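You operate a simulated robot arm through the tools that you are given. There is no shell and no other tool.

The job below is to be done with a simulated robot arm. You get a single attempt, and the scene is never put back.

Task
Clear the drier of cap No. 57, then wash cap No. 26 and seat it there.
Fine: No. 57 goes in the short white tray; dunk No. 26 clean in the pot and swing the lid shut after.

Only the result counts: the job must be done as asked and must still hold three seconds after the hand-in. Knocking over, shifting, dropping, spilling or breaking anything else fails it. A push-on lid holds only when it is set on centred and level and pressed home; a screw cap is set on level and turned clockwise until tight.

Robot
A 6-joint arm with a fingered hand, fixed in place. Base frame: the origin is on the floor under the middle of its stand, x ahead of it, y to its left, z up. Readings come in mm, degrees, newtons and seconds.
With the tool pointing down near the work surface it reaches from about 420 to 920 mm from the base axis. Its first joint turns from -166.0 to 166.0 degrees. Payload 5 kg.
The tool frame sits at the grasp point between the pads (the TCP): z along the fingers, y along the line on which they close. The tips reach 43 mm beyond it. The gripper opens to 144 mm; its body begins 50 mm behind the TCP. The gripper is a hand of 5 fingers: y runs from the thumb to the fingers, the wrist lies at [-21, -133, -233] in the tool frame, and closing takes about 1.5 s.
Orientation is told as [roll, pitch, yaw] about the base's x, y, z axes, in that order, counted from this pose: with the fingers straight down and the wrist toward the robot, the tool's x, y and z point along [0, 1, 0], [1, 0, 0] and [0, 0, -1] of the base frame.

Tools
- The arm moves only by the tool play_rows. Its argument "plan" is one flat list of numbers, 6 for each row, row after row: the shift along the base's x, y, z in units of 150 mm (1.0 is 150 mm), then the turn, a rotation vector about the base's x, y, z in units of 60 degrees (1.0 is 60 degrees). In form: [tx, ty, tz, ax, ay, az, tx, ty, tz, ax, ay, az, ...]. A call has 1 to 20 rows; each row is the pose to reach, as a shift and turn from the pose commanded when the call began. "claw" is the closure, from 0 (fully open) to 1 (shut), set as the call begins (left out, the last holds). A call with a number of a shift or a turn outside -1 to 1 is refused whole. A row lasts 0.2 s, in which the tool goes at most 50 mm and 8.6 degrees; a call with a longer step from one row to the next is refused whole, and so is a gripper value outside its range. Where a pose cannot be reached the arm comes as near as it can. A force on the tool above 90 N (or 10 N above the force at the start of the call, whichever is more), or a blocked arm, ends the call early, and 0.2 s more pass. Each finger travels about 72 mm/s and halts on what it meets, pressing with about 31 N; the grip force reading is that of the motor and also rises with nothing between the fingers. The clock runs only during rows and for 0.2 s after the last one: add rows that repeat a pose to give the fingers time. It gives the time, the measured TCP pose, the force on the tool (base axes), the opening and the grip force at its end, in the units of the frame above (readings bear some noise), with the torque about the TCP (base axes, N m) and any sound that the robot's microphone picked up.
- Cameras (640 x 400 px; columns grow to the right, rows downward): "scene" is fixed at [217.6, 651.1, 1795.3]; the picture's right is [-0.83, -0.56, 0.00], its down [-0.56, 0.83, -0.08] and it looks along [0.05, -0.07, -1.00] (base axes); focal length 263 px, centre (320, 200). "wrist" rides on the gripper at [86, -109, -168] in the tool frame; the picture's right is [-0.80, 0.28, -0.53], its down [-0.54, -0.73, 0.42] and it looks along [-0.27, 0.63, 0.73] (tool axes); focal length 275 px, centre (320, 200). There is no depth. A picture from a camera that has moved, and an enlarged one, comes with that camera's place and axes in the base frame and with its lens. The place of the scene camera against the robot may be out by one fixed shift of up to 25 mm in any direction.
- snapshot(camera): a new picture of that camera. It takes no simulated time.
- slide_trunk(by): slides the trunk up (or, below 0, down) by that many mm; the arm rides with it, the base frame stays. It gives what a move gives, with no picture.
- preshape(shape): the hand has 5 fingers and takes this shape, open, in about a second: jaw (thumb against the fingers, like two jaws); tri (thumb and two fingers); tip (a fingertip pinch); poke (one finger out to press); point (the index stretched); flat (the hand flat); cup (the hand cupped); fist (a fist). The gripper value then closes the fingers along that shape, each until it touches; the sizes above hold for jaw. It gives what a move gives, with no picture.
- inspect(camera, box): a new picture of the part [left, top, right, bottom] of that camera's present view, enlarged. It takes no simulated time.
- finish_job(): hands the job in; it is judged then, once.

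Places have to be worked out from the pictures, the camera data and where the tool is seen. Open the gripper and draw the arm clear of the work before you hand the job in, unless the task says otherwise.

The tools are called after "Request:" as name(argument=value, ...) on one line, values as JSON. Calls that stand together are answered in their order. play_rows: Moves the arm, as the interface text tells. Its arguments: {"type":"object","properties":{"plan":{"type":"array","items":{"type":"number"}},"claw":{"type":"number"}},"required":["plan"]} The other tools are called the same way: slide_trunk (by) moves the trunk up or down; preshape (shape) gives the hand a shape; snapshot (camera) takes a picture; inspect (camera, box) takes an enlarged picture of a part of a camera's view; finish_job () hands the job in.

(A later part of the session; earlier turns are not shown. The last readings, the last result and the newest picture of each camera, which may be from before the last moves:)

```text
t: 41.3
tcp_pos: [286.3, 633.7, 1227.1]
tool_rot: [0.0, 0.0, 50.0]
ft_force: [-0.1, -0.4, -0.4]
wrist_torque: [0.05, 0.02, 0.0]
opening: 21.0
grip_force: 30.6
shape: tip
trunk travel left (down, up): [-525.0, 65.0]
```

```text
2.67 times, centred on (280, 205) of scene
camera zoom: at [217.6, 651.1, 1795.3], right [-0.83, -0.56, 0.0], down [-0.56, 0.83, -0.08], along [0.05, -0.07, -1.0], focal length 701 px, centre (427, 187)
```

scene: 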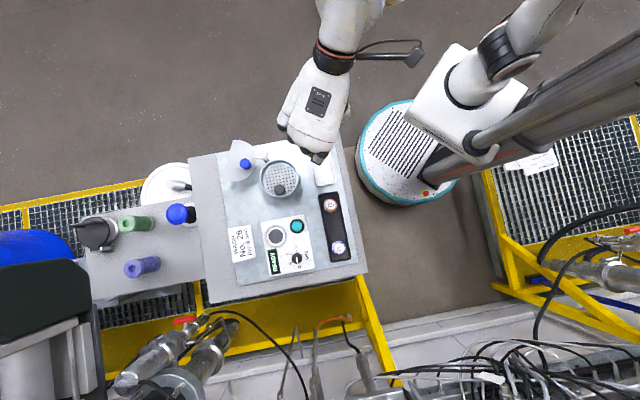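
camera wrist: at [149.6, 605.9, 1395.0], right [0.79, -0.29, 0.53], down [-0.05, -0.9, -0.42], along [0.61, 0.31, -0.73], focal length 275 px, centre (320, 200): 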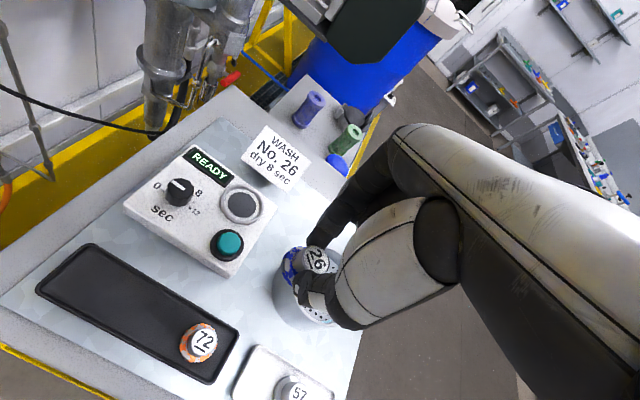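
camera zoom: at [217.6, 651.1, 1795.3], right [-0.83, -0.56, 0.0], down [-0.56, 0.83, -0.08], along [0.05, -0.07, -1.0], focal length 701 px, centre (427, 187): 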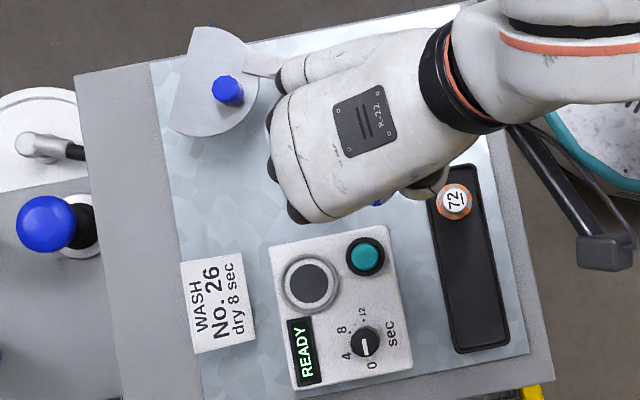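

The seat's ring is clearly larger than the cap's skirt and centred near (296.5, 750). I carry cap 26 above the plate spot away from the plunger knob, about (381.5, 606.5), and look.

Request:
play_rows(plan=[0.1, -0.03, 0, 0, 0, 0, 0.22, -0.06, 0, 0, 0, 0, 0.35, -0.1, 0, 0, 0, 0, 0.48, -0.14, 0, 0, 0, 0, 0.58, -0.17, 0, 0, 0, 0, 0.637, -0.183, 0, 0, 0, 0, 0.637, -0.183, -0.1, 0, 0, 0, 0.637, -0.183, -0.2, 0, 0, 0, 0.637, -0.183, -0.3, 0, 0, 0, 0.637, -0.183, -0.3, 0, 0, 0])

Request:
snapshot(camera="wrist")

Request:
inspect(camera="wrist", box=[210, 190, 390, 350])

Request:
inspect(camera="scene", box=[220, 110, 340, 220])

```text
t: 43.5
tcp_pos: [380.9, 607.8, 1182.2]
tool_rot: [-0.1, 0.1, 50.0]
ft_force: [-0.4, 0.3, -0.8]
wrist_torque: [0.01, 0.02, -0.01]
opening: 21.1
grip_force: 30.8
shape: tip
trunk travel left (down, up): [-525.0, 65.0]
```

```text
taken
camera wrist: at [245.6, 578.9, 1349.4], right [0.79, -0.29, 0.53], down [-0.05, -0.9, -0.42], along [0.61, 0.31, -0.73], focal length 275 px, centre (320, 200)
```

wrist: 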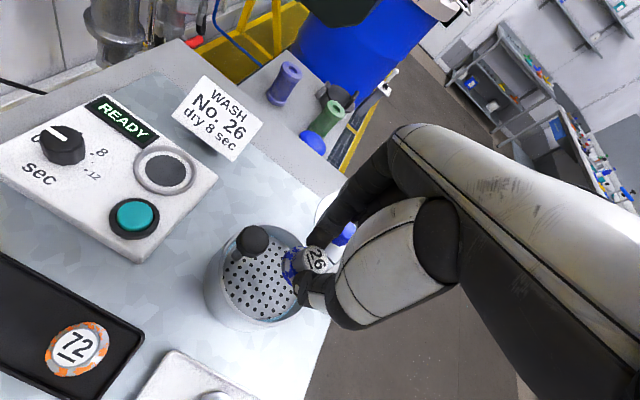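

```text
2.50 times, centred on (300, 270) of wrist
camera zoom: at [245.6, 578.9, 1349.4], right [0.79, -0.29, 0.53], down [-0.05, -0.9, -0.42], along [0.61, 0.31, -0.73], focal length 688 px, centre (370, 25)
```

zoom: 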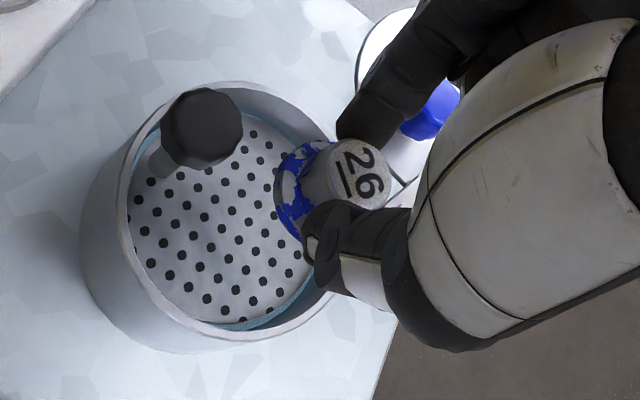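

```text
3.64 times, centred on (280, 165) of scene
camera zoom: at [217.6, 651.1, 1795.3], right [-0.83, -0.56, 0.0], down [-0.56, 0.83, -0.08], along [0.05, -0.07, -1.0], focal length 956 px, centre (466, 327)
```

zoom: 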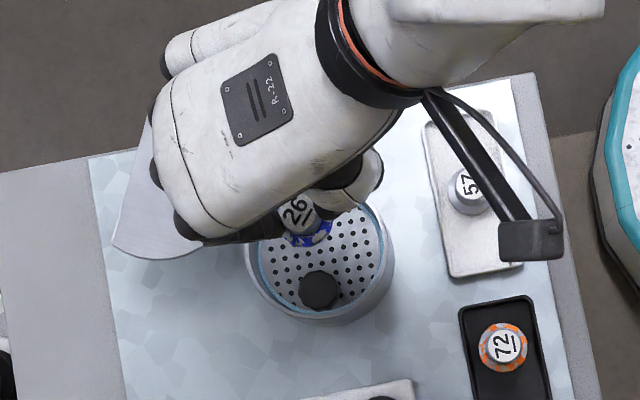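

Before lowering I need to know how low the folded fingers hang, since the lid post and lid knob are under that side of the hand. I enlarge the finger region.

Request:
inspect(camera="wrist", box=[300, 130, 460, 260])

Request:
inspect(camera="scene", box=[230, 120, 310, 190])

```text
3.08 times, centred on (380, 195) of wrist
camera zoom: at [245.6, 578.9, 1349.4], right [0.79, -0.29, 0.53], down [-0.05, -0.9, -0.42], along [0.61, 0.31, -0.73], focal length 847 px, centre (135, 215)
```

zoom: 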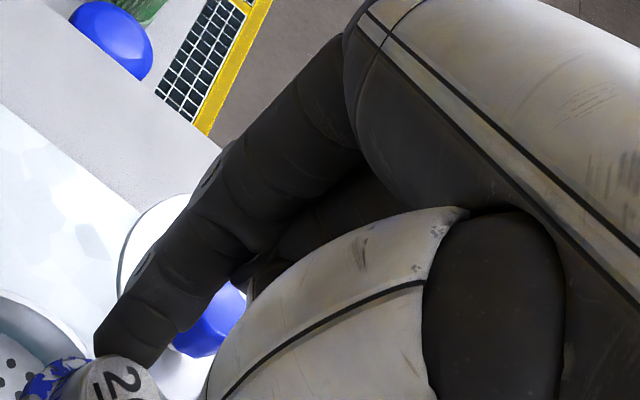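

```text
5.71 times, centred on (270, 155) of scene
camera zoom: at [217.6, 651.1, 1795.3], right [-0.83, -0.56, 0.0], down [-0.56, 0.83, -0.08], along [0.05, -0.07, -1.0], focal length 1503 px, centre (606, 457)
```

zoom: 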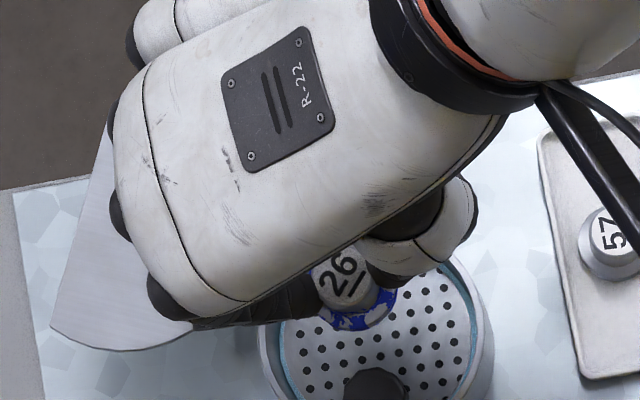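

The folded fingers hang to roughly TCP height, which would come very close to the lid post (top ≈ 1112) at this grip. I'll take cap 26 back to its place in the black tray and regrip it about 8 mm higher before lowering it into the pot.

Request:
play_rows(plan=[0, 0, 0.15, 0, 0, 0, 0, 0, 0.3, 0, 0, 0, -0.1, 0.03, 0.3, 0, 0, 0, -0.22, 0.06, 0.3, 0, 0, 0, -0.35, 0.1, 0.3, 0, 0, 0, -0.48, 0.14, 0.3, 0, 0, 0, -0.58, 0.17, 0.3, 0, 0, 0, -0.637, 0.183, 0.3, 0, 0, 0])

Request:
play_rows(plan=[-0.1, 0.03, 0, 0, 0, 0.08, -0.2, 0.06, 0, 0, 0, 0.17, -0.3, 0.09, 0, 0, 0, 0.25, -0.4, 0.12, 0, 0, 0, 0.33, -0.5, 0.15, 0, 0, 0, 0.42, -0.6, 0.18, 0, 0, 0, 0.5, -0.7, 0.21, 0, 0, 0, 0.58, -0.8, 0.24, 0, 0, 0, 0.67, -0.9, 0.27, 0, 0, 0, 0.75, -1.0, 0.3, 0, 0, 0, 0.8333, -1.0, 0.3, 0, 0, 0, 0.8333])

Request:
play_rows(plan=[0, 0, -0.15, 0, 0, 0, 0, 0, -0.3, 0, 0, 0, 0, 0, -0.45, 0, 0, 0, 0, 0, -0.6, 0, 0, 0, 0, 0, -0.75, 0, 0, 0, 0, 0, -0.85, 0, 0, 0, 0, 0, -0.9, 0, 0, 0, 0, 0, -0.92, 0, 0, 0, 0, 0, -0.92, 0, 0, 0])

Request:
inspect(camera="wrist", box=[200, 190, 380, 340])

```text
t: 45.3
tcp_pos: [288.1, 633.2, 1228.1]
tool_rot: [-0.1, -0.1, 50.0]
ft_force: [0.1, -0.5, -0.3]
wrist_torque: [0.0, 0.0, -0.03]
opening: 21.0
grip_force: 30.9
shape: tip
trunk travel left (down, up): [-525.0, 65.0]
```

```text
t: 47.7
tcp_pos: [135.6, 680.4, 1227.3]
tool_rot: [0.0, 0.0, 100.1]
ft_force: [-0.9, -0.6, -2.2]
wrist_torque: [0.0, 0.01, -0.01]
opening: 21.1
grip_force: 30.7
shape: tip
trunk travel left (down, up): [-525.0, 65.0]
```

```text
t: 49.7
tcp_pos: [134.7, 678.5, 1088.5]
tool_rot: [0.1, 0.0, 99.9]
ft_force: [0.5, 0.4, -0.3]
wrist_torque: [-0.01, 0.07, -0.01]
opening: 21.3
grip_force: 31.2
shape: tip
trunk travel left (down, up): [-525.0, 65.0]
```

```text
2.67 times, centred on (290, 265) of wrist
camera zoom: at [69.3, 557.1, 1255.7], right [0.73, 0.42, 0.53], down [0.66, -0.62, -0.42], along [0.15, 0.66, -0.73], focal length 734 px, centre (400, 27)
```

zoom: 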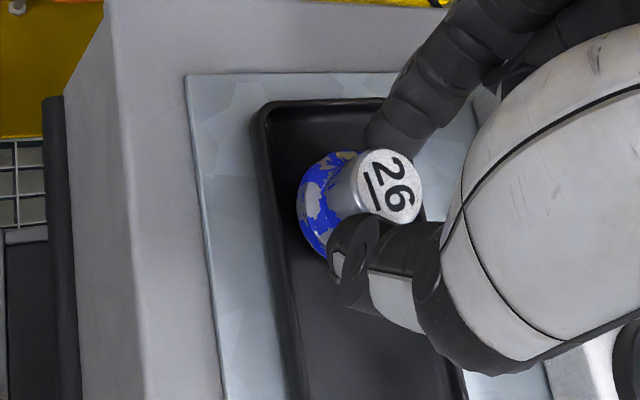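

The cap is about 3 mm above its old resting height. I lower stepwise until contact shows.

Request:
play_rows(plan=[0, 0, -0.008, 0, 0, 0, 0, 0, -0.017, 0, 0, 0, 0, 0, -0.017, 0, 0, 0])

Request:
play_rows(plan=[0, 0, -0.005, 0, 0, 0, 0, 0, -0.009, 0, 0, 0, 0, 0, -0.009, 0, 0, 0])

```text
t: 50.5
tcp_pos: [135.6, 677.7, 1086.1]
tool_rot: [0.1, 0.0, 100.1]
ft_force: [0.4, -0.9, -2.2]
wrist_torque: [0.02, -0.01, -0.01]
opening: 21.2
grip_force: 31.1
shape: tip
trunk travel left (down, up): [-525.0, 65.0]
```

```text
t: 51.3
tcp_pos: [136.3, 678.8, 1084.7]
tool_rot: [0.0, 0.0, 99.9]
ft_force: [0.2, 0.4, -1.8]
wrist_torque: [0.0, 0.02, 0.0]
opening: 21.0
grip_force: 31.0
shape: tip
trunk travel left (down, up): [-525.0, 65.0]
```

Not touching yet; I continue down in small steps.

Request:
play_rows(plan=[0, 0, -0.005, 0, 0, 0, 0, 0, -0.009, 0, 0, 0, 0, 0, -0.009, 0, 0, 0])

Request:
play_rows(plan=[0, 0, -0.005, 0, 0, 0, 0, 0, -0.007, 0, 0, 0, 0, 0, -0.007, 0, 0, 0])

```text
t: 52.1
tcp_pos: [136.3, 680.3, 1085.6]
tool_rot: [0.1, -0.1, 100.0]
ft_force: [0.3, -1.3, 4.1]
wrist_torque: [0.03, -0.01, -0.01]
opening: 21.0
grip_force: 31.1
shape: tip
trunk travel left (down, up): [-525.0, 65.0]
```

```text
t: 52.9
tcp_pos: [135.1, 679.3, 1085.2]
tool_rot: [0.1, -0.2, 100.0]
ft_force: [-1.0, 2.2, 10.0]
wrist_torque: [0.16, 0.07, 0.0]
opening: 21.4
grip_force: 30.5
shape: tip
trunk travel left (down, up): [-525.0, 65.0]
```

Cap 26 rests on the tray floor (force +10 N). I release, rise about 9 mm, and grip again higher on the cylinder.

Request:
play_rows(plan=[0, 0, 0.005, 0, 0, 0, 0, 0, 0.005, 0, 0, 0, 0, 0, 0.005, 0, 0, 0, 0, 0, 0.005, 0, 0, 0, 0, 0, 0.03, 0, 0, 0, 0, 0, 0.06, 0, 0, 0, 0, 0, 0.06, 0, 0, 0], claw=0.75)

Request:
inspect(camera="wrist", box=[200, 190, 380, 340])

```text
t: 54.5
tcp_pos: [135.3, 680.1, 1091.1]
tool_rot: [-0.1, 0.0, 100.1]
ft_force: [0.2, 0.8, 0.3]
wrist_torque: [0.03, 0.0, -0.01]
opening: 36.1
grip_force: 0.2
shape: tip
trunk travel left (down, up): [-525.0, 65.0]
```

```text
2.67 times, centred on (290, 265) of wrist
camera zoom: at [69.8, 556.8, 1258.6], right [0.73, 0.42, 0.53], down [0.66, -0.62, -0.42], along [0.15, 0.66, -0.73], focal length 734 px, centre (400, 27)
```

zoom: 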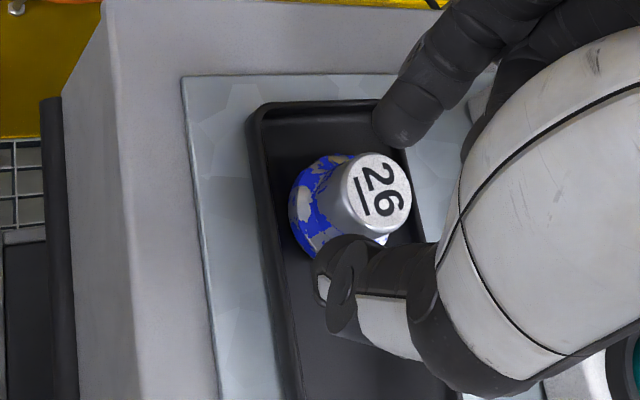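

The hand is about 6 mm above the former grip; I rise 2 mm more and close.

Request:
play_rows(plan=[0, 0, 0.014, 0, 0, 0, 0, 0, 0.014, 0, 0, 0])

Request:
play_rows(plan=[0, 0, 0, 0, 0, 0, 0, 0, 0, 0, 0, 0, 0, 0, 0, 0, 0, 0, 0, 0, 0, 0, 0, 0, 0, 0, 0, 0, 0, 0], claw=0.95)

Request:
inspect(camera="wrist", box=[200, 190, 380, 340])

```text
t: 55.1
tcp_pos: [137.0, 677.8, 1093.5]
tool_rot: [0.0, 0.0, 100.2]
ft_force: [-1.0, 0.4, 0.1]
wrist_torque: [-0.02, 0.0, -0.01]
opening: 36.0
grip_force: 0.1
shape: tip
trunk travel left (down, up): [-525.0, 65.0]
```

```text
t: 56.3
tcp_pos: [136.2, 677.7, 1093.7]
tool_rot: [0.0, 0.1, 100.0]
ft_force: [0.1, -0.2, 2.5]
wrist_torque: [0.03, 0.01, -0.03]
opening: 20.2
grip_force: 30.8
shape: tip
trunk travel left (down, up): [-525.0, 65.0]
```

```text
2.67 times, centred on (290, 265) of wrist
camera zoom: at [69.8, 556.0, 1260.6], right [0.73, 0.42, 0.53], down [0.66, -0.62, -0.42], along [0.15, 0.66, -0.73], focal length 734 px, centre (400, 27)
```

zoom: 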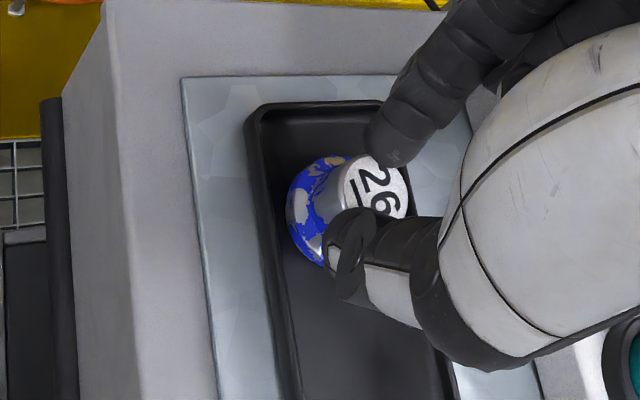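

Gripped again at 20.2 mm, about 8 mm higher. I lift and carry it back over the pot.

Request:
play_rows(plan=[0, 0, 0.02, 0, 0, 0, 0, 0, 0.06, 0, 0, 0, 0, 0, 0.14, 0, 0, 0, 0, 0, 0.28, 0, 0, 0, 0, 0, 0.45, 0, 0, 0, 0, 0, 0.65, 0, 0, 0, 0, 0, 0.8, 0, 0, 0, 0, 0, 0.9, 0, 0, 0, 0, 0, 0.9, 0, 0, 0])

Request:
play_rows(plan=[0.1, -0.03, 0, 0, 0, -0.08, 0.2, -0.06, 0, 0, 0, -0.17, 0.3, -0.09, 0, 0, 0, -0.25, 0.4, -0.12, 0, 0, 0, -0.33, 0.5, -0.15, 0, 0, 0, -0.42, 0.6, -0.18, 0, 0, 0, -0.5, 0.7, -0.21, 0, 0, 0, -0.58, 0.8, -0.24, 0, 0, 0, -0.67, 0.9, -0.27, 0, 0, 0, -0.75, 1.0, -0.3, 0, 0, 0, -0.8333, 1.0, -0.3, 0, 0, 0, -0.8333])

Request:
play_rows(plan=[0.1, -0.03, 0, 0, 0, 0, 0.22, -0.06, 0, 0, 0, 0, 0.35, -0.1, 0, 0, 0, 0, 0.48, -0.14, 0, 0, 0, 0, 0.57, -0.17, 0, 0, 0, 0, 0.617, -0.187, 0, 0, 0, 0, 0.617, -0.187, -0.1, 0, 0, 0, 0.617, -0.187, -0.2, 0, 0, 0, 0.617, -0.187, -0.3, 0, 0, 0, 0.617, -0.187, -0.3, 0, 0, 0])

Request:
inspect(camera="wrist", box=[210, 190, 390, 350])

```text
t: 58.3
tcp_pos: [137.9, 677.2, 1229.8]
tool_rot: [0.0, 0.0, 100.0]
ft_force: [0.0, -0.6, -0.3]
wrist_torque: [-0.02, 0.02, -0.01]
opening: 19.9
grip_force: 31.4
shape: tip
trunk travel left (down, up): [-525.0, 65.0]
```

```text
t: 60.7
tcp_pos: [286.2, 633.2, 1228.1]
tool_rot: [0.0, 0.0, 50.0]
ft_force: [0.9, -0.2, -2.0]
wrist_torque: [0.0, 0.01, 0.0]
opening: 20.0
grip_force: 31.2
shape: tip
trunk travel left (down, up): [-525.0, 65.0]
```

```text
t: 62.9
tcp_pos: [377.0, 606.1, 1184.7]
tool_rot: [0.0, 0.0, 50.1]
ft_force: [0.0, -0.1, -0.8]
wrist_torque: [0.03, 0.0, -0.04]
opening: 20.1
grip_force: 31.0
shape: tip
trunk travel left (down, up): [-525.0, 65.0]
```

```text
2.50 times, centred on (300, 270) of wrist
camera zoom: at [241.2, 578.3, 1351.8], right [0.79, -0.29, 0.53], down [-0.05, -0.9, -0.42], along [0.61, 0.31, -0.73], focal length 688 px, centre (370, 25)
```

zoom: 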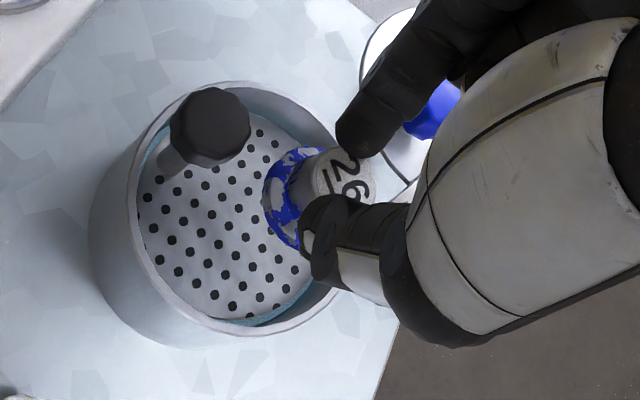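

The cap will land on the free part of the plate, clear of the plunger knob. I lower slowly to about 6 mm above the expected plate height.

Request:
play_rows(plan=[0, 0, -0.06, 0, 0, 0, 0, 0, -0.12, 0, 0, 0, 0, 0, -0.18, 0, 0, 0, 0, 0, -0.24, 0, 0, 0, 0, 0, -0.29, 0, 0, 0, 0, 0, -0.33, 0, 0, 0, 0, 0, -0.33, 0, 0, 0])

Request:
inspect(camera="wrist", box=[210, 190, 390, 350])

Request:
inspect(camera="scene", box=[220, 110, 340, 220])

```text
t: 64.5
tcp_pos: [377.0, 605.2, 1134.5]
tool_rot: [0.0, 0.0, 50.0]
ft_force: [0.4, 0.5, -1.4]
wrist_torque: [0.02, 0.0, 0.01]
opening: 20.1
grip_force: 30.9
shape: tip
trunk travel left (down, up): [-525.0, 65.0]
```

```text
2.50 times, centred on (300, 270) of wrist
camera zoom: at [241.3, 577.8, 1302.6], right [0.79, -0.29, 0.53], down [-0.05, -0.9, -0.42], along [0.61, 0.31, -0.73], focal length 688 px, centre (370, 25)
```

zoom: 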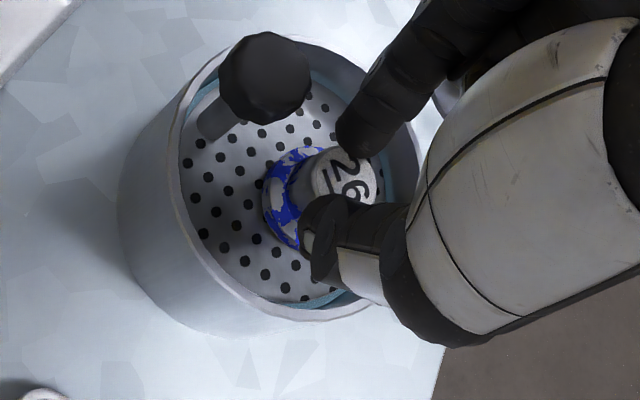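

```text
3.64 times, centred on (280, 165) of scene
camera zoom: at [217.6, 651.1, 1795.3], right [-0.83, -0.56, 0.0], down [-0.56, 0.83, -0.08], along [0.05, -0.07, -1.0], focal length 956 px, centre (466, 327)
```

zoom: 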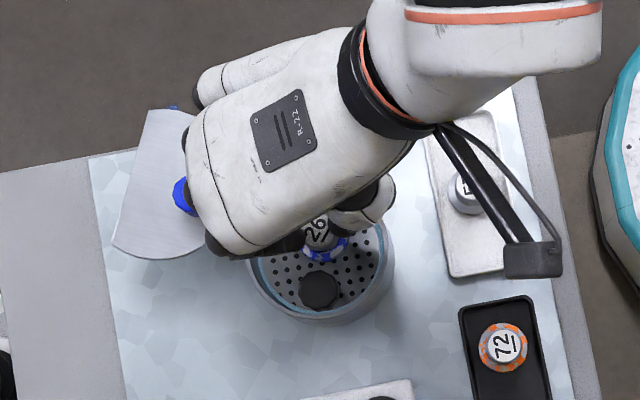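

No contact at z 1134. I go on in 2 mm steps while watching forces on the hand.

Request:
play_rows(plan=[0, 0, -0.007, 0, 0, 0, 0, 0, -0.014, 0, 0, 0, 0, 0, -0.014, 0, 0, 0])

Request:
play_rows(plan=[0, 0, -0.007, 0, 0, 0, 0, 0, -0.014, 0, 0, 0, 0, 0, -0.014, 0, 0, 0])

Request:
play_rows(plan=[0, 0, -0.007, 0, 0, 0, 0, 0, -0.014, 0, 0, 0, 0, 0, -0.014, 0, 0, 0])

```text
t: 65.3
tcp_pos: [378.9, 606.1, 1132.6]
tool_rot: [-0.1, 0.1, 50.1]
ft_force: [-0.2, 0.2, -0.3]
wrist_torque: [0.02, -0.01, 0.0]
opening: 20.1
grip_force: 31.2
shape: tip
trunk travel left (down, up): [-525.0, 65.0]
```

```text
t: 66.1
tcp_pos: [378.5, 604.6, 1130.8]
tool_rot: [0.0, 0.0, 50.0]
ft_force: [-0.4, 0.5, 0.9]
wrist_torque: [0.02, 0.03, 0.0]
opening: 20.0
grip_force: 30.7
shape: tip
trunk travel left (down, up): [-525.0, 65.0]
```

```text
t: 66.9
tcp_pos: [379.9, 606.0, 1128.1]
tool_rot: [0.0, -0.1, 50.0]
ft_force: [-0.3, -0.6, 1.3]
wrist_torque: [-0.05, 0.05, -0.01]
opening: 20.2
grip_force: 31.1
shape: tip
trunk travel left (down, up): [-525.0, 65.0]
```

Vertical force may be starting to rise (+1.3 N). I keep stepping and look at the picture.

Request:
play_rows(plan=[0, 0, -0.007, 0, 0, 0, 0, 0, -0.014, 0, 0, 0, 0, 0, -0.014, 0, 0, 0])

Request:
inspect(camera="wrist", box=[210, 190, 390, 350])

```text
t: 67.7
tcp_pos: [378.7, 604.5, 1126.2]
tool_rot: [-0.1, 0.0, 50.0]
ft_force: [1.4, -0.3, 1.3]
wrist_torque: [-0.02, 0.01, -0.01]
opening: 20.0
grip_force: 30.7
shape: tip
trunk travel left (down, up): [-525.0, 65.0]
```

```text
2.50 times, centred on (300, 270) of wrist
camera zoom: at [242.6, 577.8, 1294.1], right [0.79, -0.29, 0.53], down [-0.05, -0.9, -0.42], along [0.61, 0.31, -0.73], focal length 688 px, centre (370, 25)
```

zoom: 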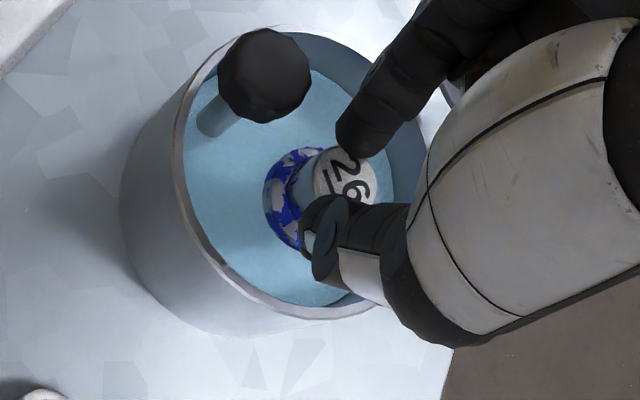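

The plate has sunk a few millimetres under the cap's push and liquid now covers it, with only ~1 N of force – so it is a soft spring plate. I ease up to unload, then release the cap on the plate so I can dunk it with the plunger knob.

Request:
play_rows(plan=[0, 0, 0.01, 0, 0, 0, 0, 0, 0.02, 0, 0, 0, 0, 0, 0.03, 0, 0, 0, 0, 0, 0.03, 0, 0, 0])

Request:
inspect(camera="wrist", box=[210, 190, 390, 350])

```text
t: 68.7
tcp_pos: [378.2, 605.8, 1131.9]
tool_rot: [0.0, 0.0, 50.0]
ft_force: [-0.2, -0.4, 0.9]
wrist_torque: [0.01, 0.01, 0.02]
opening: 20.2
grip_force: 31.1
shape: tip
trunk travel left (down, up): [-525.0, 65.0]
```

```text
2.50 times, centred on (300, 270) of wrist
camera zoom: at [242.3, 577.3, 1298.8], right [0.79, -0.29, 0.53], down [-0.05, -0.9, -0.42], along [0.61, 0.31, -0.73], focal length 688 px, centre (370, 25)
```

zoom: 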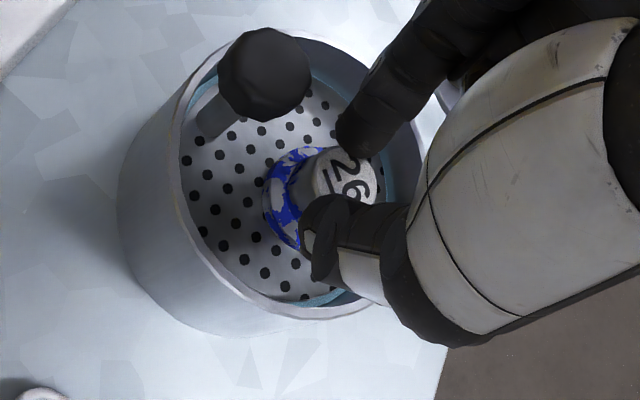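

The plate rose back with the cap on it. Now I open the fingers and rise clear.

Request:
play_rows(plan=[0, 0, 0, 0, 0, 0, 0, 0, 0, 0, 0, 0, 0, 0, 0, 0, 0, 0, 0, 0, 0, 0, 0, 0], claw=0.74)

Request:
inspect(camera="wrist", box=[210, 190, 390, 350])

```text
t: 69.7
tcp_pos: [377.5, 604.3, 1131.0]
tool_rot: [0.1, 0.0, 50.0]
ft_force: [-0.7, 0.4, 0.0]
wrist_torque: [-0.01, -0.02, -0.01]
opening: 37.4
grip_force: 0.0
shape: tip
trunk travel left (down, up): [-525.0, 65.0]
```

```text
2.50 times, centred on (300, 270) of wrist
camera zoom: at [242.4, 577.2, 1298.5], right [0.79, -0.29, 0.53], down [-0.05, -0.9, -0.42], along [0.61, 0.31, -0.73], focal length 688 px, centre (370, 25)
```

zoom: 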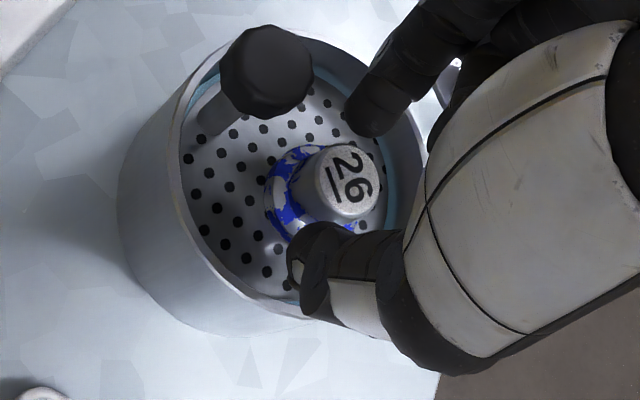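

Cap 26 stands free on the plate. I rise about 75 mm and look down at the pot.

Request:
play_rows(plan=[0, 0, 0.04, 0, 0, 0, 0, 0, 0.12, 0, 0, 0, 0, 0, 0.25, 0, 0, 0, 0, 0, 0.4, 0, 0, 0, 0, 0, 0.5, 0, 0, 0, 0, 0, 0.5, 0, 0, 0])

Request:
inspect(camera="wrist", box=[210, 190, 390, 350])

```text
t: 71.1
tcp_pos: [378.6, 605.5, 1206.7]
tool_rot: [0.0, 0.0, 49.9]
ft_force: [0.1, 0.2, -0.3]
wrist_torque: [-0.02, -0.02, 0.0]
opening: 37.3
grip_force: 0.1
shape: tip
trunk travel left (down, up): [-525.0, 65.0]
```

```text
2.50 times, centred on (300, 270) of wrist
camera zoom: at [243.3, 577.3, 1374.4], right [0.79, -0.29, 0.53], down [-0.05, -0.9, -0.42], along [0.61, 0.31, -0.73], focal length 688 px, centre (370, 25)
```

zoom: 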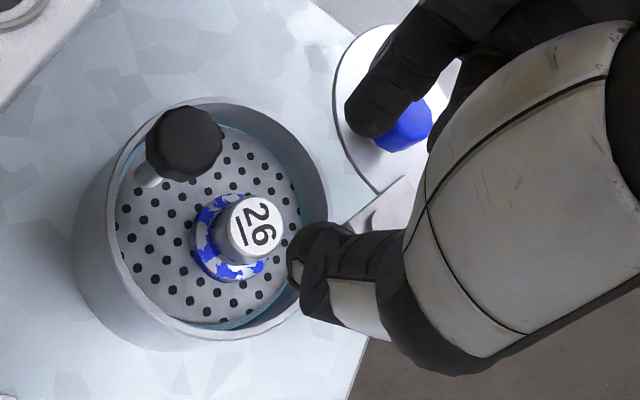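

Cap 26 is upright on the plate at about (377, 604) and the plunger knob top is near (346.5, 639.5). I move above the knob and shut the pinch to use it as a pusher.

Request:
play_rows(plan=[-0.05, 0.06, 0, 0, 0, 0, -0.11, 0.12, 0, 0, 0, 0, -0.17, 0.18, 0, 0, 0, 0, -0.212, 0.227, 0, 0, 0, 0, -0.212, 0.227, 0, 0, 0, 0, -0.212, 0.227, -0.05, 0, 0, 0, -0.212, 0.227, -0.12, 0, 0, 0, -0.212, 0.227, -0.16, 0, 0, 0, -0.212, 0.227, -0.16, 0, 0, 0], claw=1.0)

Request:
inspect(camera="wrist", box=[210, 190, 390, 350])

```text
t: 73.1
tcp_pos: [346.3, 638.1, 1180.9]
tool_rot: [0.0, 0.0, 50.1]
ft_force: [-0.2, -0.5, 0.3]
wrist_torque: [0.03, 0.02, 0.01]
opening: 0.0
grip_force: 31.5
shape: tip
trunk travel left (down, up): [-525.0, 65.0]
```

```text
2.50 times, centred on (300, 270) of wrist
camera zoom: at [211.0, 611.5, 1348.9], right [0.79, -0.29, 0.53], down [-0.05, -0.9, -0.42], along [0.61, 0.31, -0.73], focal length 688 px, centre (370, 25)
```

zoom: 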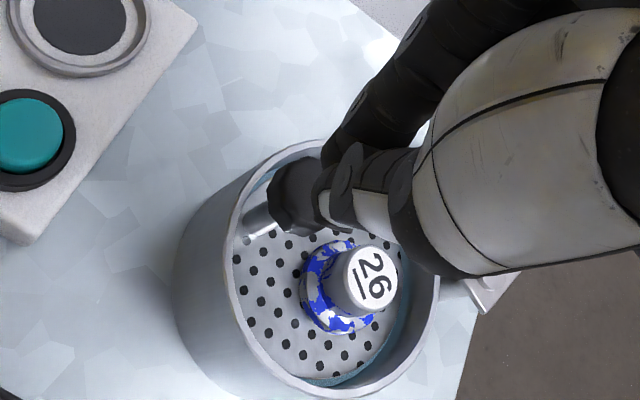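

The closed tips are right above the knob. I press down slowly, reading the force.

Request:
play_rows(plan=[0, 0, -0.03, 0, 0, 0, 0, 0, -0.06, 0, 0, 0, 0, 0, -0.08, 0, 0, 0, 0, 0, -0.1, 0, 0, 0, 0, 0, -0.12, 0, 0, 0, 0, 0, -0.12, 0, 0, 0])

Request:
inspect(camera="wrist", box=[210, 190, 390, 350])

```text
t: 74.5
tcp_pos: [347.5, 640.5, 1162.9]
tool_rot: [0.0, 0.0, 50.0]
ft_force: [-0.4, 0.1, 1.1]
wrist_torque: [0.01, -0.01, -0.02]
opening: 0.0
grip_force: 31.0
shape: tip
trunk travel left (down, up): [-525.0, 65.0]
```

```text
2.50 times, centred on (300, 270) of wrist
camera zoom: at [210.9, 611.9, 1331.3], right [0.79, -0.29, 0.53], down [-0.05, -0.9, -0.42], along [0.61, 0.31, -0.73], focal length 688 px, centre (370, 25)
```

zoom: 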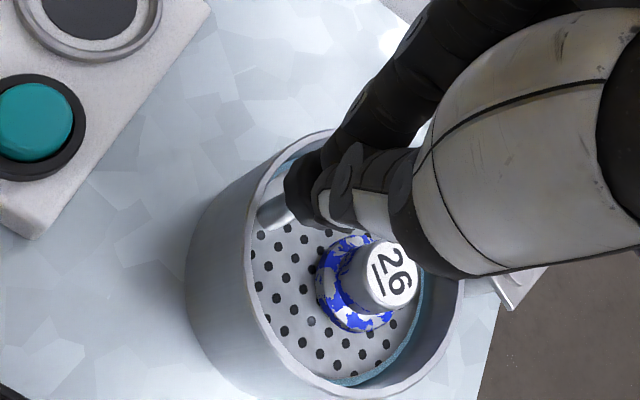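

Contact is just beginning (1.1 N). I press a further 12 mm, slowly.

Request:
play_rows(plan=[0, 0, -0.015, 0, 0, 0, 0, 0, -0.03, 0, 0, 0, 0, 0, -0.045, 0, 0, 0, 0, 0, -0.06, 0, 0, 0, 0, 0, -0.07, 0, 0, 0, 0, 0, -0.08, 0, 0, 0, 0, 0, -0.08, 0, 0, 0])

Request:
inspect(camera="wrist", box=[210, 190, 390, 350])

```text
t: 76.1
tcp_pos: [346.1, 638.7, 1152.5]
tool_rot: [0.0, 0.0, 50.1]
ft_force: [-0.1, 1.7, 1.7]
wrist_torque: [0.05, -0.02, -0.03]
opening: 0.0
grip_force: 30.4
shape: tip
trunk travel left (down, up): [-525.0, 65.0]
```

```text
2.50 times, centred on (300, 270) of wrist
camera zoom: at [210.8, 611.4, 1319.5], right [0.79, -0.29, 0.53], down [-0.05, -0.9, -0.42], along [0.61, 0.31, -0.73], focal length 688 px, centre (370, 25)
```

zoom: 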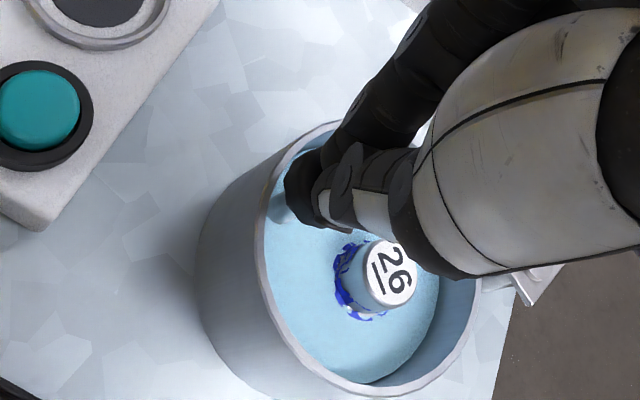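

The plate is sinking and the liquid has reached the cap's skirt. I press further down, about 10 mm more.

Request:
play_rows(plan=[0, 0, -0.015, 0, 0, 0, 0, 0, -0.03, 0, 0, 0, 0, 0, -0.045, 0, 0, 0, 0, 0, -0.06, 0, 0, 0, 0, 0, -0.07, 0, 0, 0, 0, 0, -0.07, 0, 0, 0])

Request:
inspect(camera="wrist", box=[210, 190, 390, 350])

```text
t: 77.5
tcp_pos: [346.9, 638.9, 1140.2]
tool_rot: [0.1, 0.0, 50.1]
ft_force: [1.4, -0.2, 3.8]
wrist_torque: [0.0, -0.09, 0.01]
opening: 0.0
grip_force: 30.6
shape: tip
trunk travel left (down, up): [-525.0, 65.0]
```

```text
2.50 times, centred on (300, 270) of wrist
camera zoom: at [210.7, 611.3, 1308.1], right [0.79, -0.29, 0.53], down [-0.05, -0.9, -0.42], along [0.61, 0.31, -0.73], focal length 688 px, centre (370, 25)
```

zoom: 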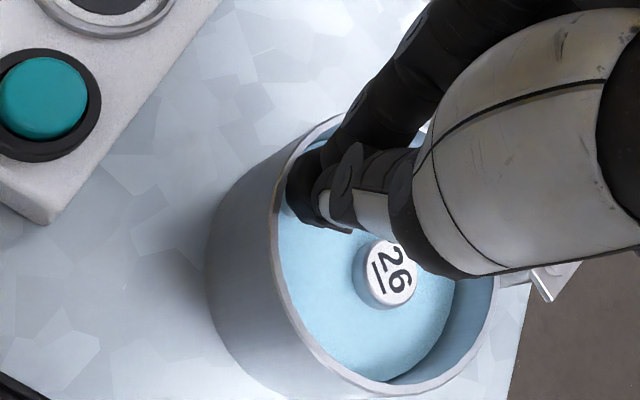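

The skirt is submerged. I press another 6 mm and hold a couple of seconds, to soak the whole cap.

Request:
play_rows(plan=[0, 0, -0.01, 0, 0, 0, 0, 0, -0.02, 0, 0, 0, 0, 0, -0.03, 0, 0, 0, 0, 0, -0.04, 0, 0, 0, 0, 0, -0.04, 0, 0, 0, 0, 0, -0.04, 0, 0, 0, 0, 0, -0.04, 0, 0, 0, 0, 0, -0.04, 0, 0, 0, 0, 0, -0.04, 0, 0, 0, 0, 0, -0.04, 0, 0, 0, 0, 0, -0.04, 0, 0, 0, 0, 0, -0.04, 0, 0, 0, 0, 0, -0.04, 0, 0, 0, 0, 0, -0.04, 0, 0, 0])

Request:
inspect(camera="wrist", box=[210, 190, 390, 350])

```text
t: 80.5
tcp_pos: [346.5, 638.6, 1135.6]
tool_rot: [0.1, 0.1, 50.2]
ft_force: [1.5, -1.6, 4.3]
wrist_torque: [0.06, -0.07, -0.02]
opening: 0.0
grip_force: 31.3
shape: tip
trunk travel left (down, up): [-525.0, 65.0]
```

```text
2.50 times, centred on (300, 270) of wrist
camera zoom: at [210.1, 611.5, 1303.3], right [0.79, -0.29, 0.53], down [-0.05, -0.9, -0.42], along [0.61, 0.31, -0.73], focal length 688 px, centre (370, 25)
```

zoom: 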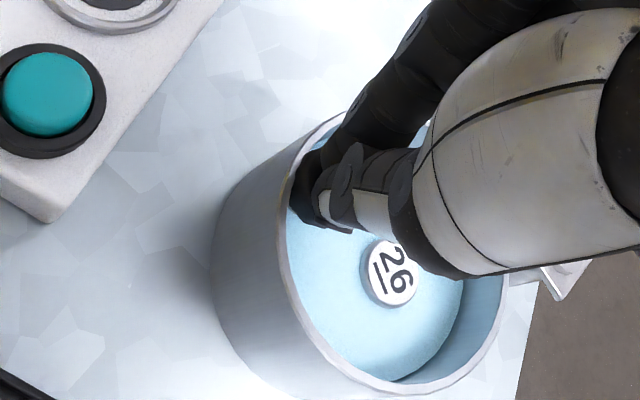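

The cap is down to its top in the liquid, force only 4 N. I let the plate rise slowly and inspect the cap.

Request:
play_rows(plan=[0, 0, 0.02, 0, 0, 0, 0, 0, 0.04, 0, 0, 0, 0, 0, 0.06, 0, 0, 0, 0, 0, 0.08, 0, 0, 0, 0, 0, 0.1, 0, 0, 0, 0, 0, 0.12, 0, 0, 0, 0, 0, 0.14, 0, 0, 0, 0, 0, 0.16, 0, 0, 0, 0, 0, 0.18, 0, 0, 0, 0, 0, 0.21, 0, 0, 0, 0, 0, 0.25, 0, 0, 0, 0, 0, 0.3, 0, 0, 0, 0, 0, 0.3, 0, 0, 0])

Request:
inspect(camera="wrist", box=[210, 190, 390, 350])

```text
t: 83.3
tcp_pos: [346.8, 639.3, 1181.7]
tool_rot: [-0.1, 0.0, 50.0]
ft_force: [-0.4, -1.3, 0.1]
wrist_torque: [0.01, -0.01, 0.0]
opening: 0.1
grip_force: 31.1
shape: tip
trunk travel left (down, up): [-525.0, 65.0]
```

```text
2.50 times, centred on (300, 270) of wrist
camera zoom: at [211.0, 611.6, 1349.0], right [0.79, -0.29, 0.53], down [-0.05, -0.9, -0.42], along [0.61, 0.31, -0.73], focal length 688 px, centre (370, 25)
```

zoom: 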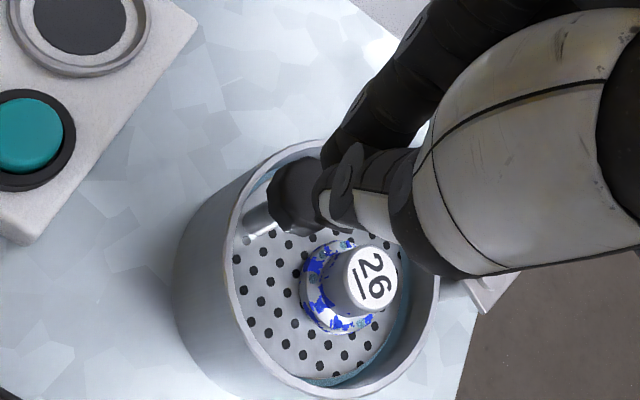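

Some of the blue has gone but patches remain, so more dunking is needed. I repeat the plunge, holding it down, then check again.

Request:
play_rows(plan=[0, 0, -0.06, 0, 0, 0, 0, 0, -0.12, 0, 0, 0, 0, 0, -0.16, 0, 0, 0, 0, 0, -0.2, 0, 0, 0, 0, 0, -0.24, 0, 0, 0, 0, 0, -0.28, 0, 0, 0, 0, 0, -0.31, 0, 0, 0, 0, 0, -0.31, 0, 0, 0, 0, 0, -0.31, 0, 0, 0, 0, 0, -0.31, 0, 0, 0, 0, 0, -0.31, 0, 0, 0, 0, 0, -0.31, 0, 0, 0, 0, 0, -0.31, 0, 0, 0, 0, 0, -0.31, 0, 0, 0, 0, 0, -0.28, 0, 0, 0, 0, 0, -0.24, 0, 0, 0, 0, 0, -0.2, 0, 0, 0, 0, 0, -0.16, 0, 0, 0, 0, 0, -0.1, 0, 0, 0, 0, 0, -0.05, 0, 0, 0])

Request:
inspect(camera="wrist", box=[260, 240, 360, 320])

```text
t: 87.5
tcp_pos: [348.1, 641.2, 1171.7]
tool_rot: [0.0, 0.0, 50.0]
ft_force: [-0.2, 0.2, -0.3]
wrist_torque: [0.0, 0.0, 0.05]
opening: 0.0
grip_force: 31.1
shape: tip
trunk travel left (down, up): [-525.0, 65.0]
```

```text
5.00 times, centred on (310, 280) of wrist
camera zoom: at [211.6, 612.4, 1339.9], right [0.79, -0.29, 0.53], down [-0.05, -0.9, -0.42], along [0.61, 0.31, -0.73], focal length 1376 px, centre (370, -200)
```

zoom: 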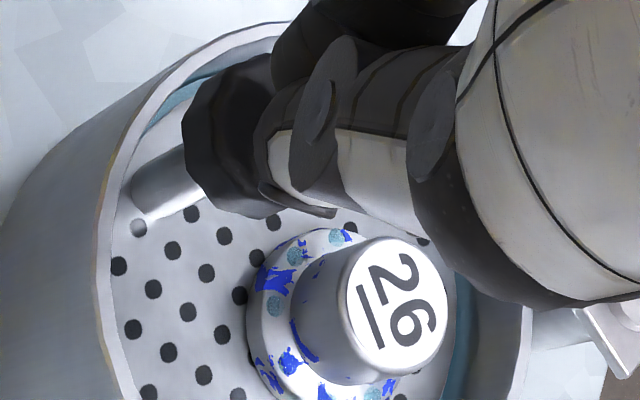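

The blue patches are shrinking with each dunk. I do two more plunges.

Request:
play_rows(plan=[0, 0, -0.06, 0, 0, 0, 0, 0, -0.1, 0, 0, 0, 0, 0, -0.14, 0, 0, 0, 0, 0, -0.18, 0, 0, 0, 0, 0, -0.22, 0, 0, 0, 0, 0, -0.26, 0, 0, 0, 0, 0, -0.26, 0, 0, 0, 0, 0, -0.26, 0, 0, 0, 0, 0, -0.26, 0, 0, 0, 0, 0, -0.26, 0, 0, 0, 0, 0, -0.26, 0, 0, 0, 0, 0, -0.26, 0, 0, 0, 0, 0, -0.26, 0, 0, 0, 0, 0, -0.22, 0, 0, 0, 0, 0, -0.18, 0, 0, 0, 0, 0, -0.14, 0, 0, 0, 0, 0, -0.1, 0, 0, 0, 0, 0, -0.05, 0, 0, 0, 0, 0, 0, 0, 0, 0])

Request:
play_rows(plan=[0, 0, -0.06, 0, 0, 0, 0, 0, -0.1, 0, 0, 0, 0, 0, -0.14, 0, 0, 0, 0, 0, -0.18, 0, 0, 0, 0, 0, -0.22, 0, 0, 0, 0, 0, -0.26, 0, 0, 0, 0, 0, -0.26, 0, 0, 0, 0, 0, -0.26, 0, 0, 0, 0, 0, -0.26, 0, 0, 0, 0, 0, -0.26, 0, 0, 0, 0, 0, -0.26, 0, 0, 0, 0, 0, -0.26, 0, 0, 0, 0, 0, -0.26, 0, 0, 0, 0, 0, -0.22, 0, 0, 0, 0, 0, -0.18, 0, 0, 0, 0, 0, -0.14, 0, 0, 0, 0, 0, -0.1, 0, 0, 0, 0, 0, -0.05, 0, 0, 0, 0, 0, 0, 0, 0, 0])

Request:
inspect(camera="wrist", box=[260, 240, 360, 320])

```text
t: 91.5
tcp_pos: [347.0, 638.1, 1172.9]
tool_rot: [0.0, 0.1, 50.1]
ft_force: [-0.8, 0.0, -0.3]
wrist_torque: [0.03, 0.0, -0.02]
opening: 0.1
grip_force: 31.0
shape: tip
trunk travel left (down, up): [-525.0, 65.0]
```

```text
t: 95.5
tcp_pos: [345.5, 641.2, 1171.9]
tool_rot: [0.1, -0.1, 50.0]
ft_force: [-0.4, 0.7, -0.2]
wrist_torque: [0.01, -0.03, 0.03]
opening: 0.0
grip_force: 31.4
shape: tip
trunk travel left (down, up): [-525.0, 65.0]
```

```text
5.00 times, centred on (310, 280) of wrist
camera zoom: at [210.1, 613.2, 1339.8], right [0.79, -0.29, 0.53], down [-0.05, -0.9, -0.42], along [0.61, 0.31, -0.73], focal length 1376 px, centre (370, -200)
```

zoom: 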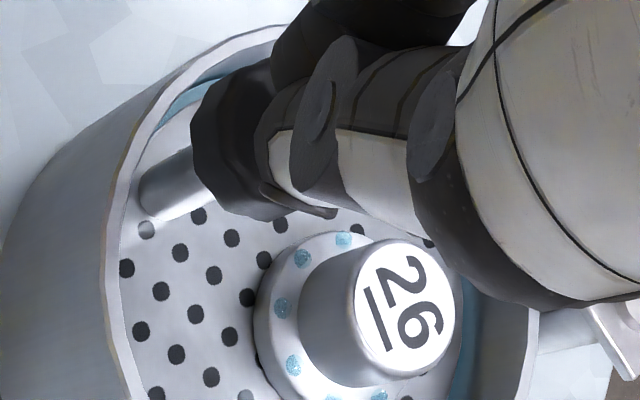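

Cap 26 now looks clean with only wet droplets visible. I do one more plunge for the hidden side, then rise and look.

Request:
play_rows(plan=[0, 0, -0.06, 0, 0, 0, 0, 0, -0.1, 0, 0, 0, 0, 0, -0.14, 0, 0, 0, 0, 0, -0.18, 0, 0, 0, 0, 0, -0.22, 0, 0, 0, 0, 0, -0.26, 0, 0, 0, 0, 0, -0.26, 0, 0, 0, 0, 0, -0.26, 0, 0, 0, 0, 0, -0.26, 0, 0, 0, 0, 0, -0.26, 0, 0, 0, 0, 0, -0.26, 0, 0, 0, 0, 0, -0.26, 0, 0, 0, 0, 0, -0.26, 0, 0, 0, 0, 0, -0.22, 0, 0, 0, 0, 0, -0.18, 0, 0, 0, 0, 0, -0.14, 0, 0, 0, 0, 0, -0.1, 0, 0, 0, 0, 0, -0.05, 0, 0, 0, 0, 0, 0, 0, 0, 0])

Request:
play_rows(plan=[0, 0, 0.08, 0, 0, 0, 0, 0, 0.2, 0, 0, 0, 0, 0, 0.3, 0, 0, 0, 0.06, -0.06, 0.3, 0, 0, 0, 0.12, -0.12, 0.3, 0, 0, 0, 0.18, -0.18, 0.3, 0, 0, 0, 0.2, -0.235, 0.3, 0, 0, 0, 0.2, -0.235, 0.3, 0, 0, 0], claw=0.74)

Request:
inspect(camera="wrist", box=[210, 190, 390, 350])

Request:
inspect(camera="scene", box=[220, 110, 340, 220])

```text
t: 99.5
tcp_pos: [348.2, 639.0, 1173.6]
tool_rot: [0.1, 0.0, 50.1]
ft_force: [-0.2, -0.8, 0.3]
wrist_torque: [-0.01, 0.01, 0.02]
opening: 0.0
grip_force: 30.9
shape: tip
trunk travel left (down, up): [-525.0, 65.0]
```

```text
t: 101.3
tcp_pos: [377.8, 604.2, 1219.1]
tool_rot: [-0.1, 0.0, 50.0]
ft_force: [0.4, 0.2, 0.4]
wrist_torque: [-0.01, -0.04, -0.01]
opening: 36.9
grip_force: 0.1
shape: tip
trunk travel left (down, up): [-525.0, 65.0]
```

```text
2.50 times, centred on (300, 270) of wrist
camera zoom: at [240.7, 576.5, 1385.4], right [0.79, -0.29, 0.53], down [-0.05, -0.9, -0.42], along [0.61, 0.31, -0.73], focal length 688 px, centre (370, 25)
```

zoom: 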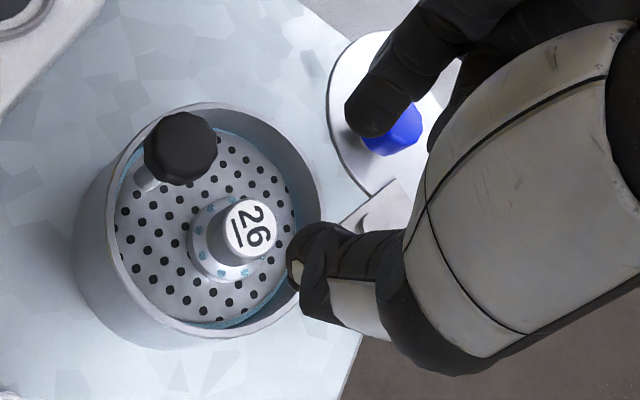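

```text
3.64 times, centred on (280, 165) of scene
camera zoom: at [217.6, 651.1, 1795.3], right [-0.83, -0.56, 0.0], down [-0.56, 0.83, -0.08], along [0.05, -0.07, -1.0], focal length 956 px, centre (466, 327)
```

zoom: 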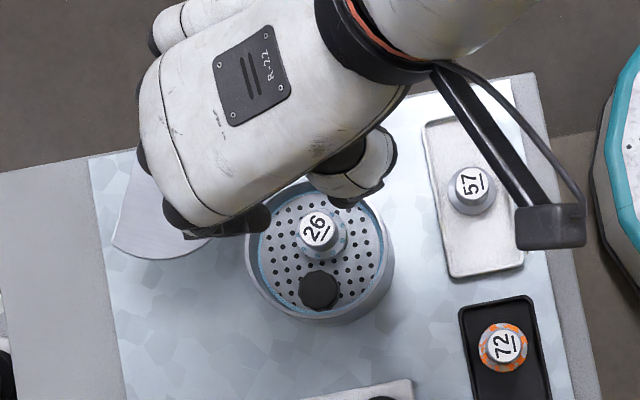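

Cap 26 is clean all round and still upright under the hand (image offset under 1 mm). I descend to the same height where I released it and grip.

Request:
play_rows(plan=[0, 0, -0.12, 0, 0, 0, 0, 0, -0.24, 0, 0, 0, 0, 0, -0.36, 0, 0, 0, 0, 0, -0.46, 0, 0, 0, 0, 0, -0.53, 0, 0, 0, 0, 0, -0.58, 0, 0, 0, 0, 0, -0.58, 0, 0, 0])

Request:
inspect(camera="wrist", box=[210, 190, 390, 350])

```text
t: 102.9
tcp_pos: [376.5, 604.3, 1130.5]
tool_rot: [0.0, -0.1, 50.0]
ft_force: [0.4, 0.3, 0.5]
wrist_torque: [0.02, 0.04, 0.01]
opening: 36.8
grip_force: 0.1
shape: tip
trunk travel left (down, up): [-525.0, 65.0]
```

```text
2.50 times, centred on (300, 270) of wrist
camera zoom: at [240.6, 575.7, 1297.8], right [0.79, -0.29, 0.53], down [-0.05, -0.9, -0.42], along [0.61, 0.31, -0.73], focal length 688 px, centre (370, 25)
```

zoom: 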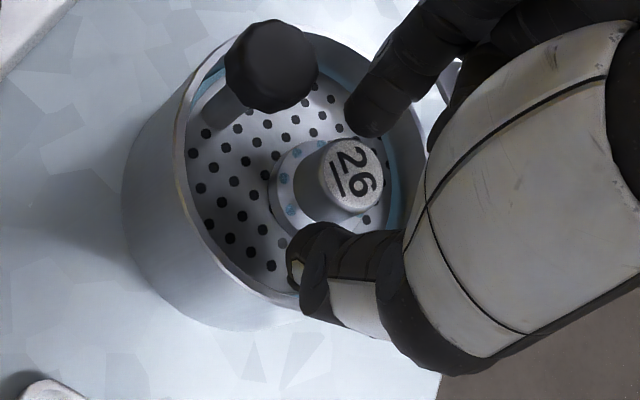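

The cap sits about 2 mm toward +x from the pinch axis; I correct that and close.

Request:
play_rows(plan=[0.011, -0.003, 0, 0, 0, 0, 0.011, -0.003, 0, 0, 0, 0])

Request:
play_rows(plan=[0, 0, 0, 0, 0, 0, 0, 0, 0, 0, 0, 0, 0, 0, 0, 0, 0, 0, 0, 0, 0, 0, 0, 0, 0, 0, 0, 0, 0, 0], claw=0.95)

Request:
inspect(camera="wrist", box=[210, 190, 390, 350])

```text
t: 103.5
tcp_pos: [378.2, 604.0, 1130.1]
tool_rot: [0.1, 0.0, 50.1]
ft_force: [0.1, -0.5, -0.1]
wrist_torque: [-0.04, 0.01, 0.01]
opening: 36.8
grip_force: 0.1
shape: tip
trunk travel left (down, up): [-525.0, 65.0]
```

```text
t: 104.7
tcp_pos: [378.6, 602.6, 1130.4]
tool_rot: [0.0, 0.0, 50.1]
ft_force: [0.3, 0.3, 1.1]
wrist_torque: [-0.04, -0.01, 0.0]
opening: 20.9
grip_force: 30.8
shape: tip
trunk travel left (down, up): [-525.0, 65.0]
```

```text
2.50 times, centred on (300, 270) of wrist
camera zoom: at [242.4, 575.4, 1297.9], right [0.79, -0.29, 0.53], down [-0.05, -0.9, -0.42], along [0.61, 0.31, -0.73], focal length 688 px, centre (370, 25)
```

zoom: 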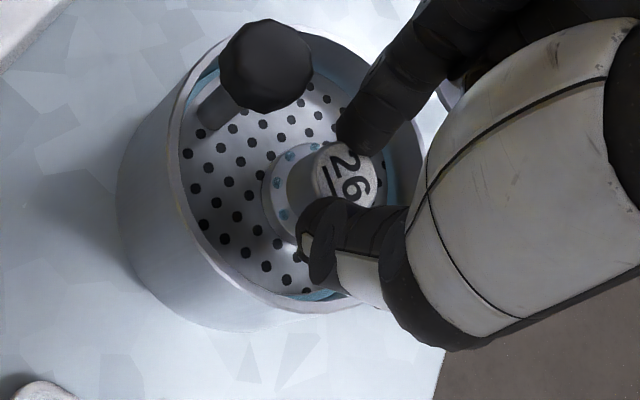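

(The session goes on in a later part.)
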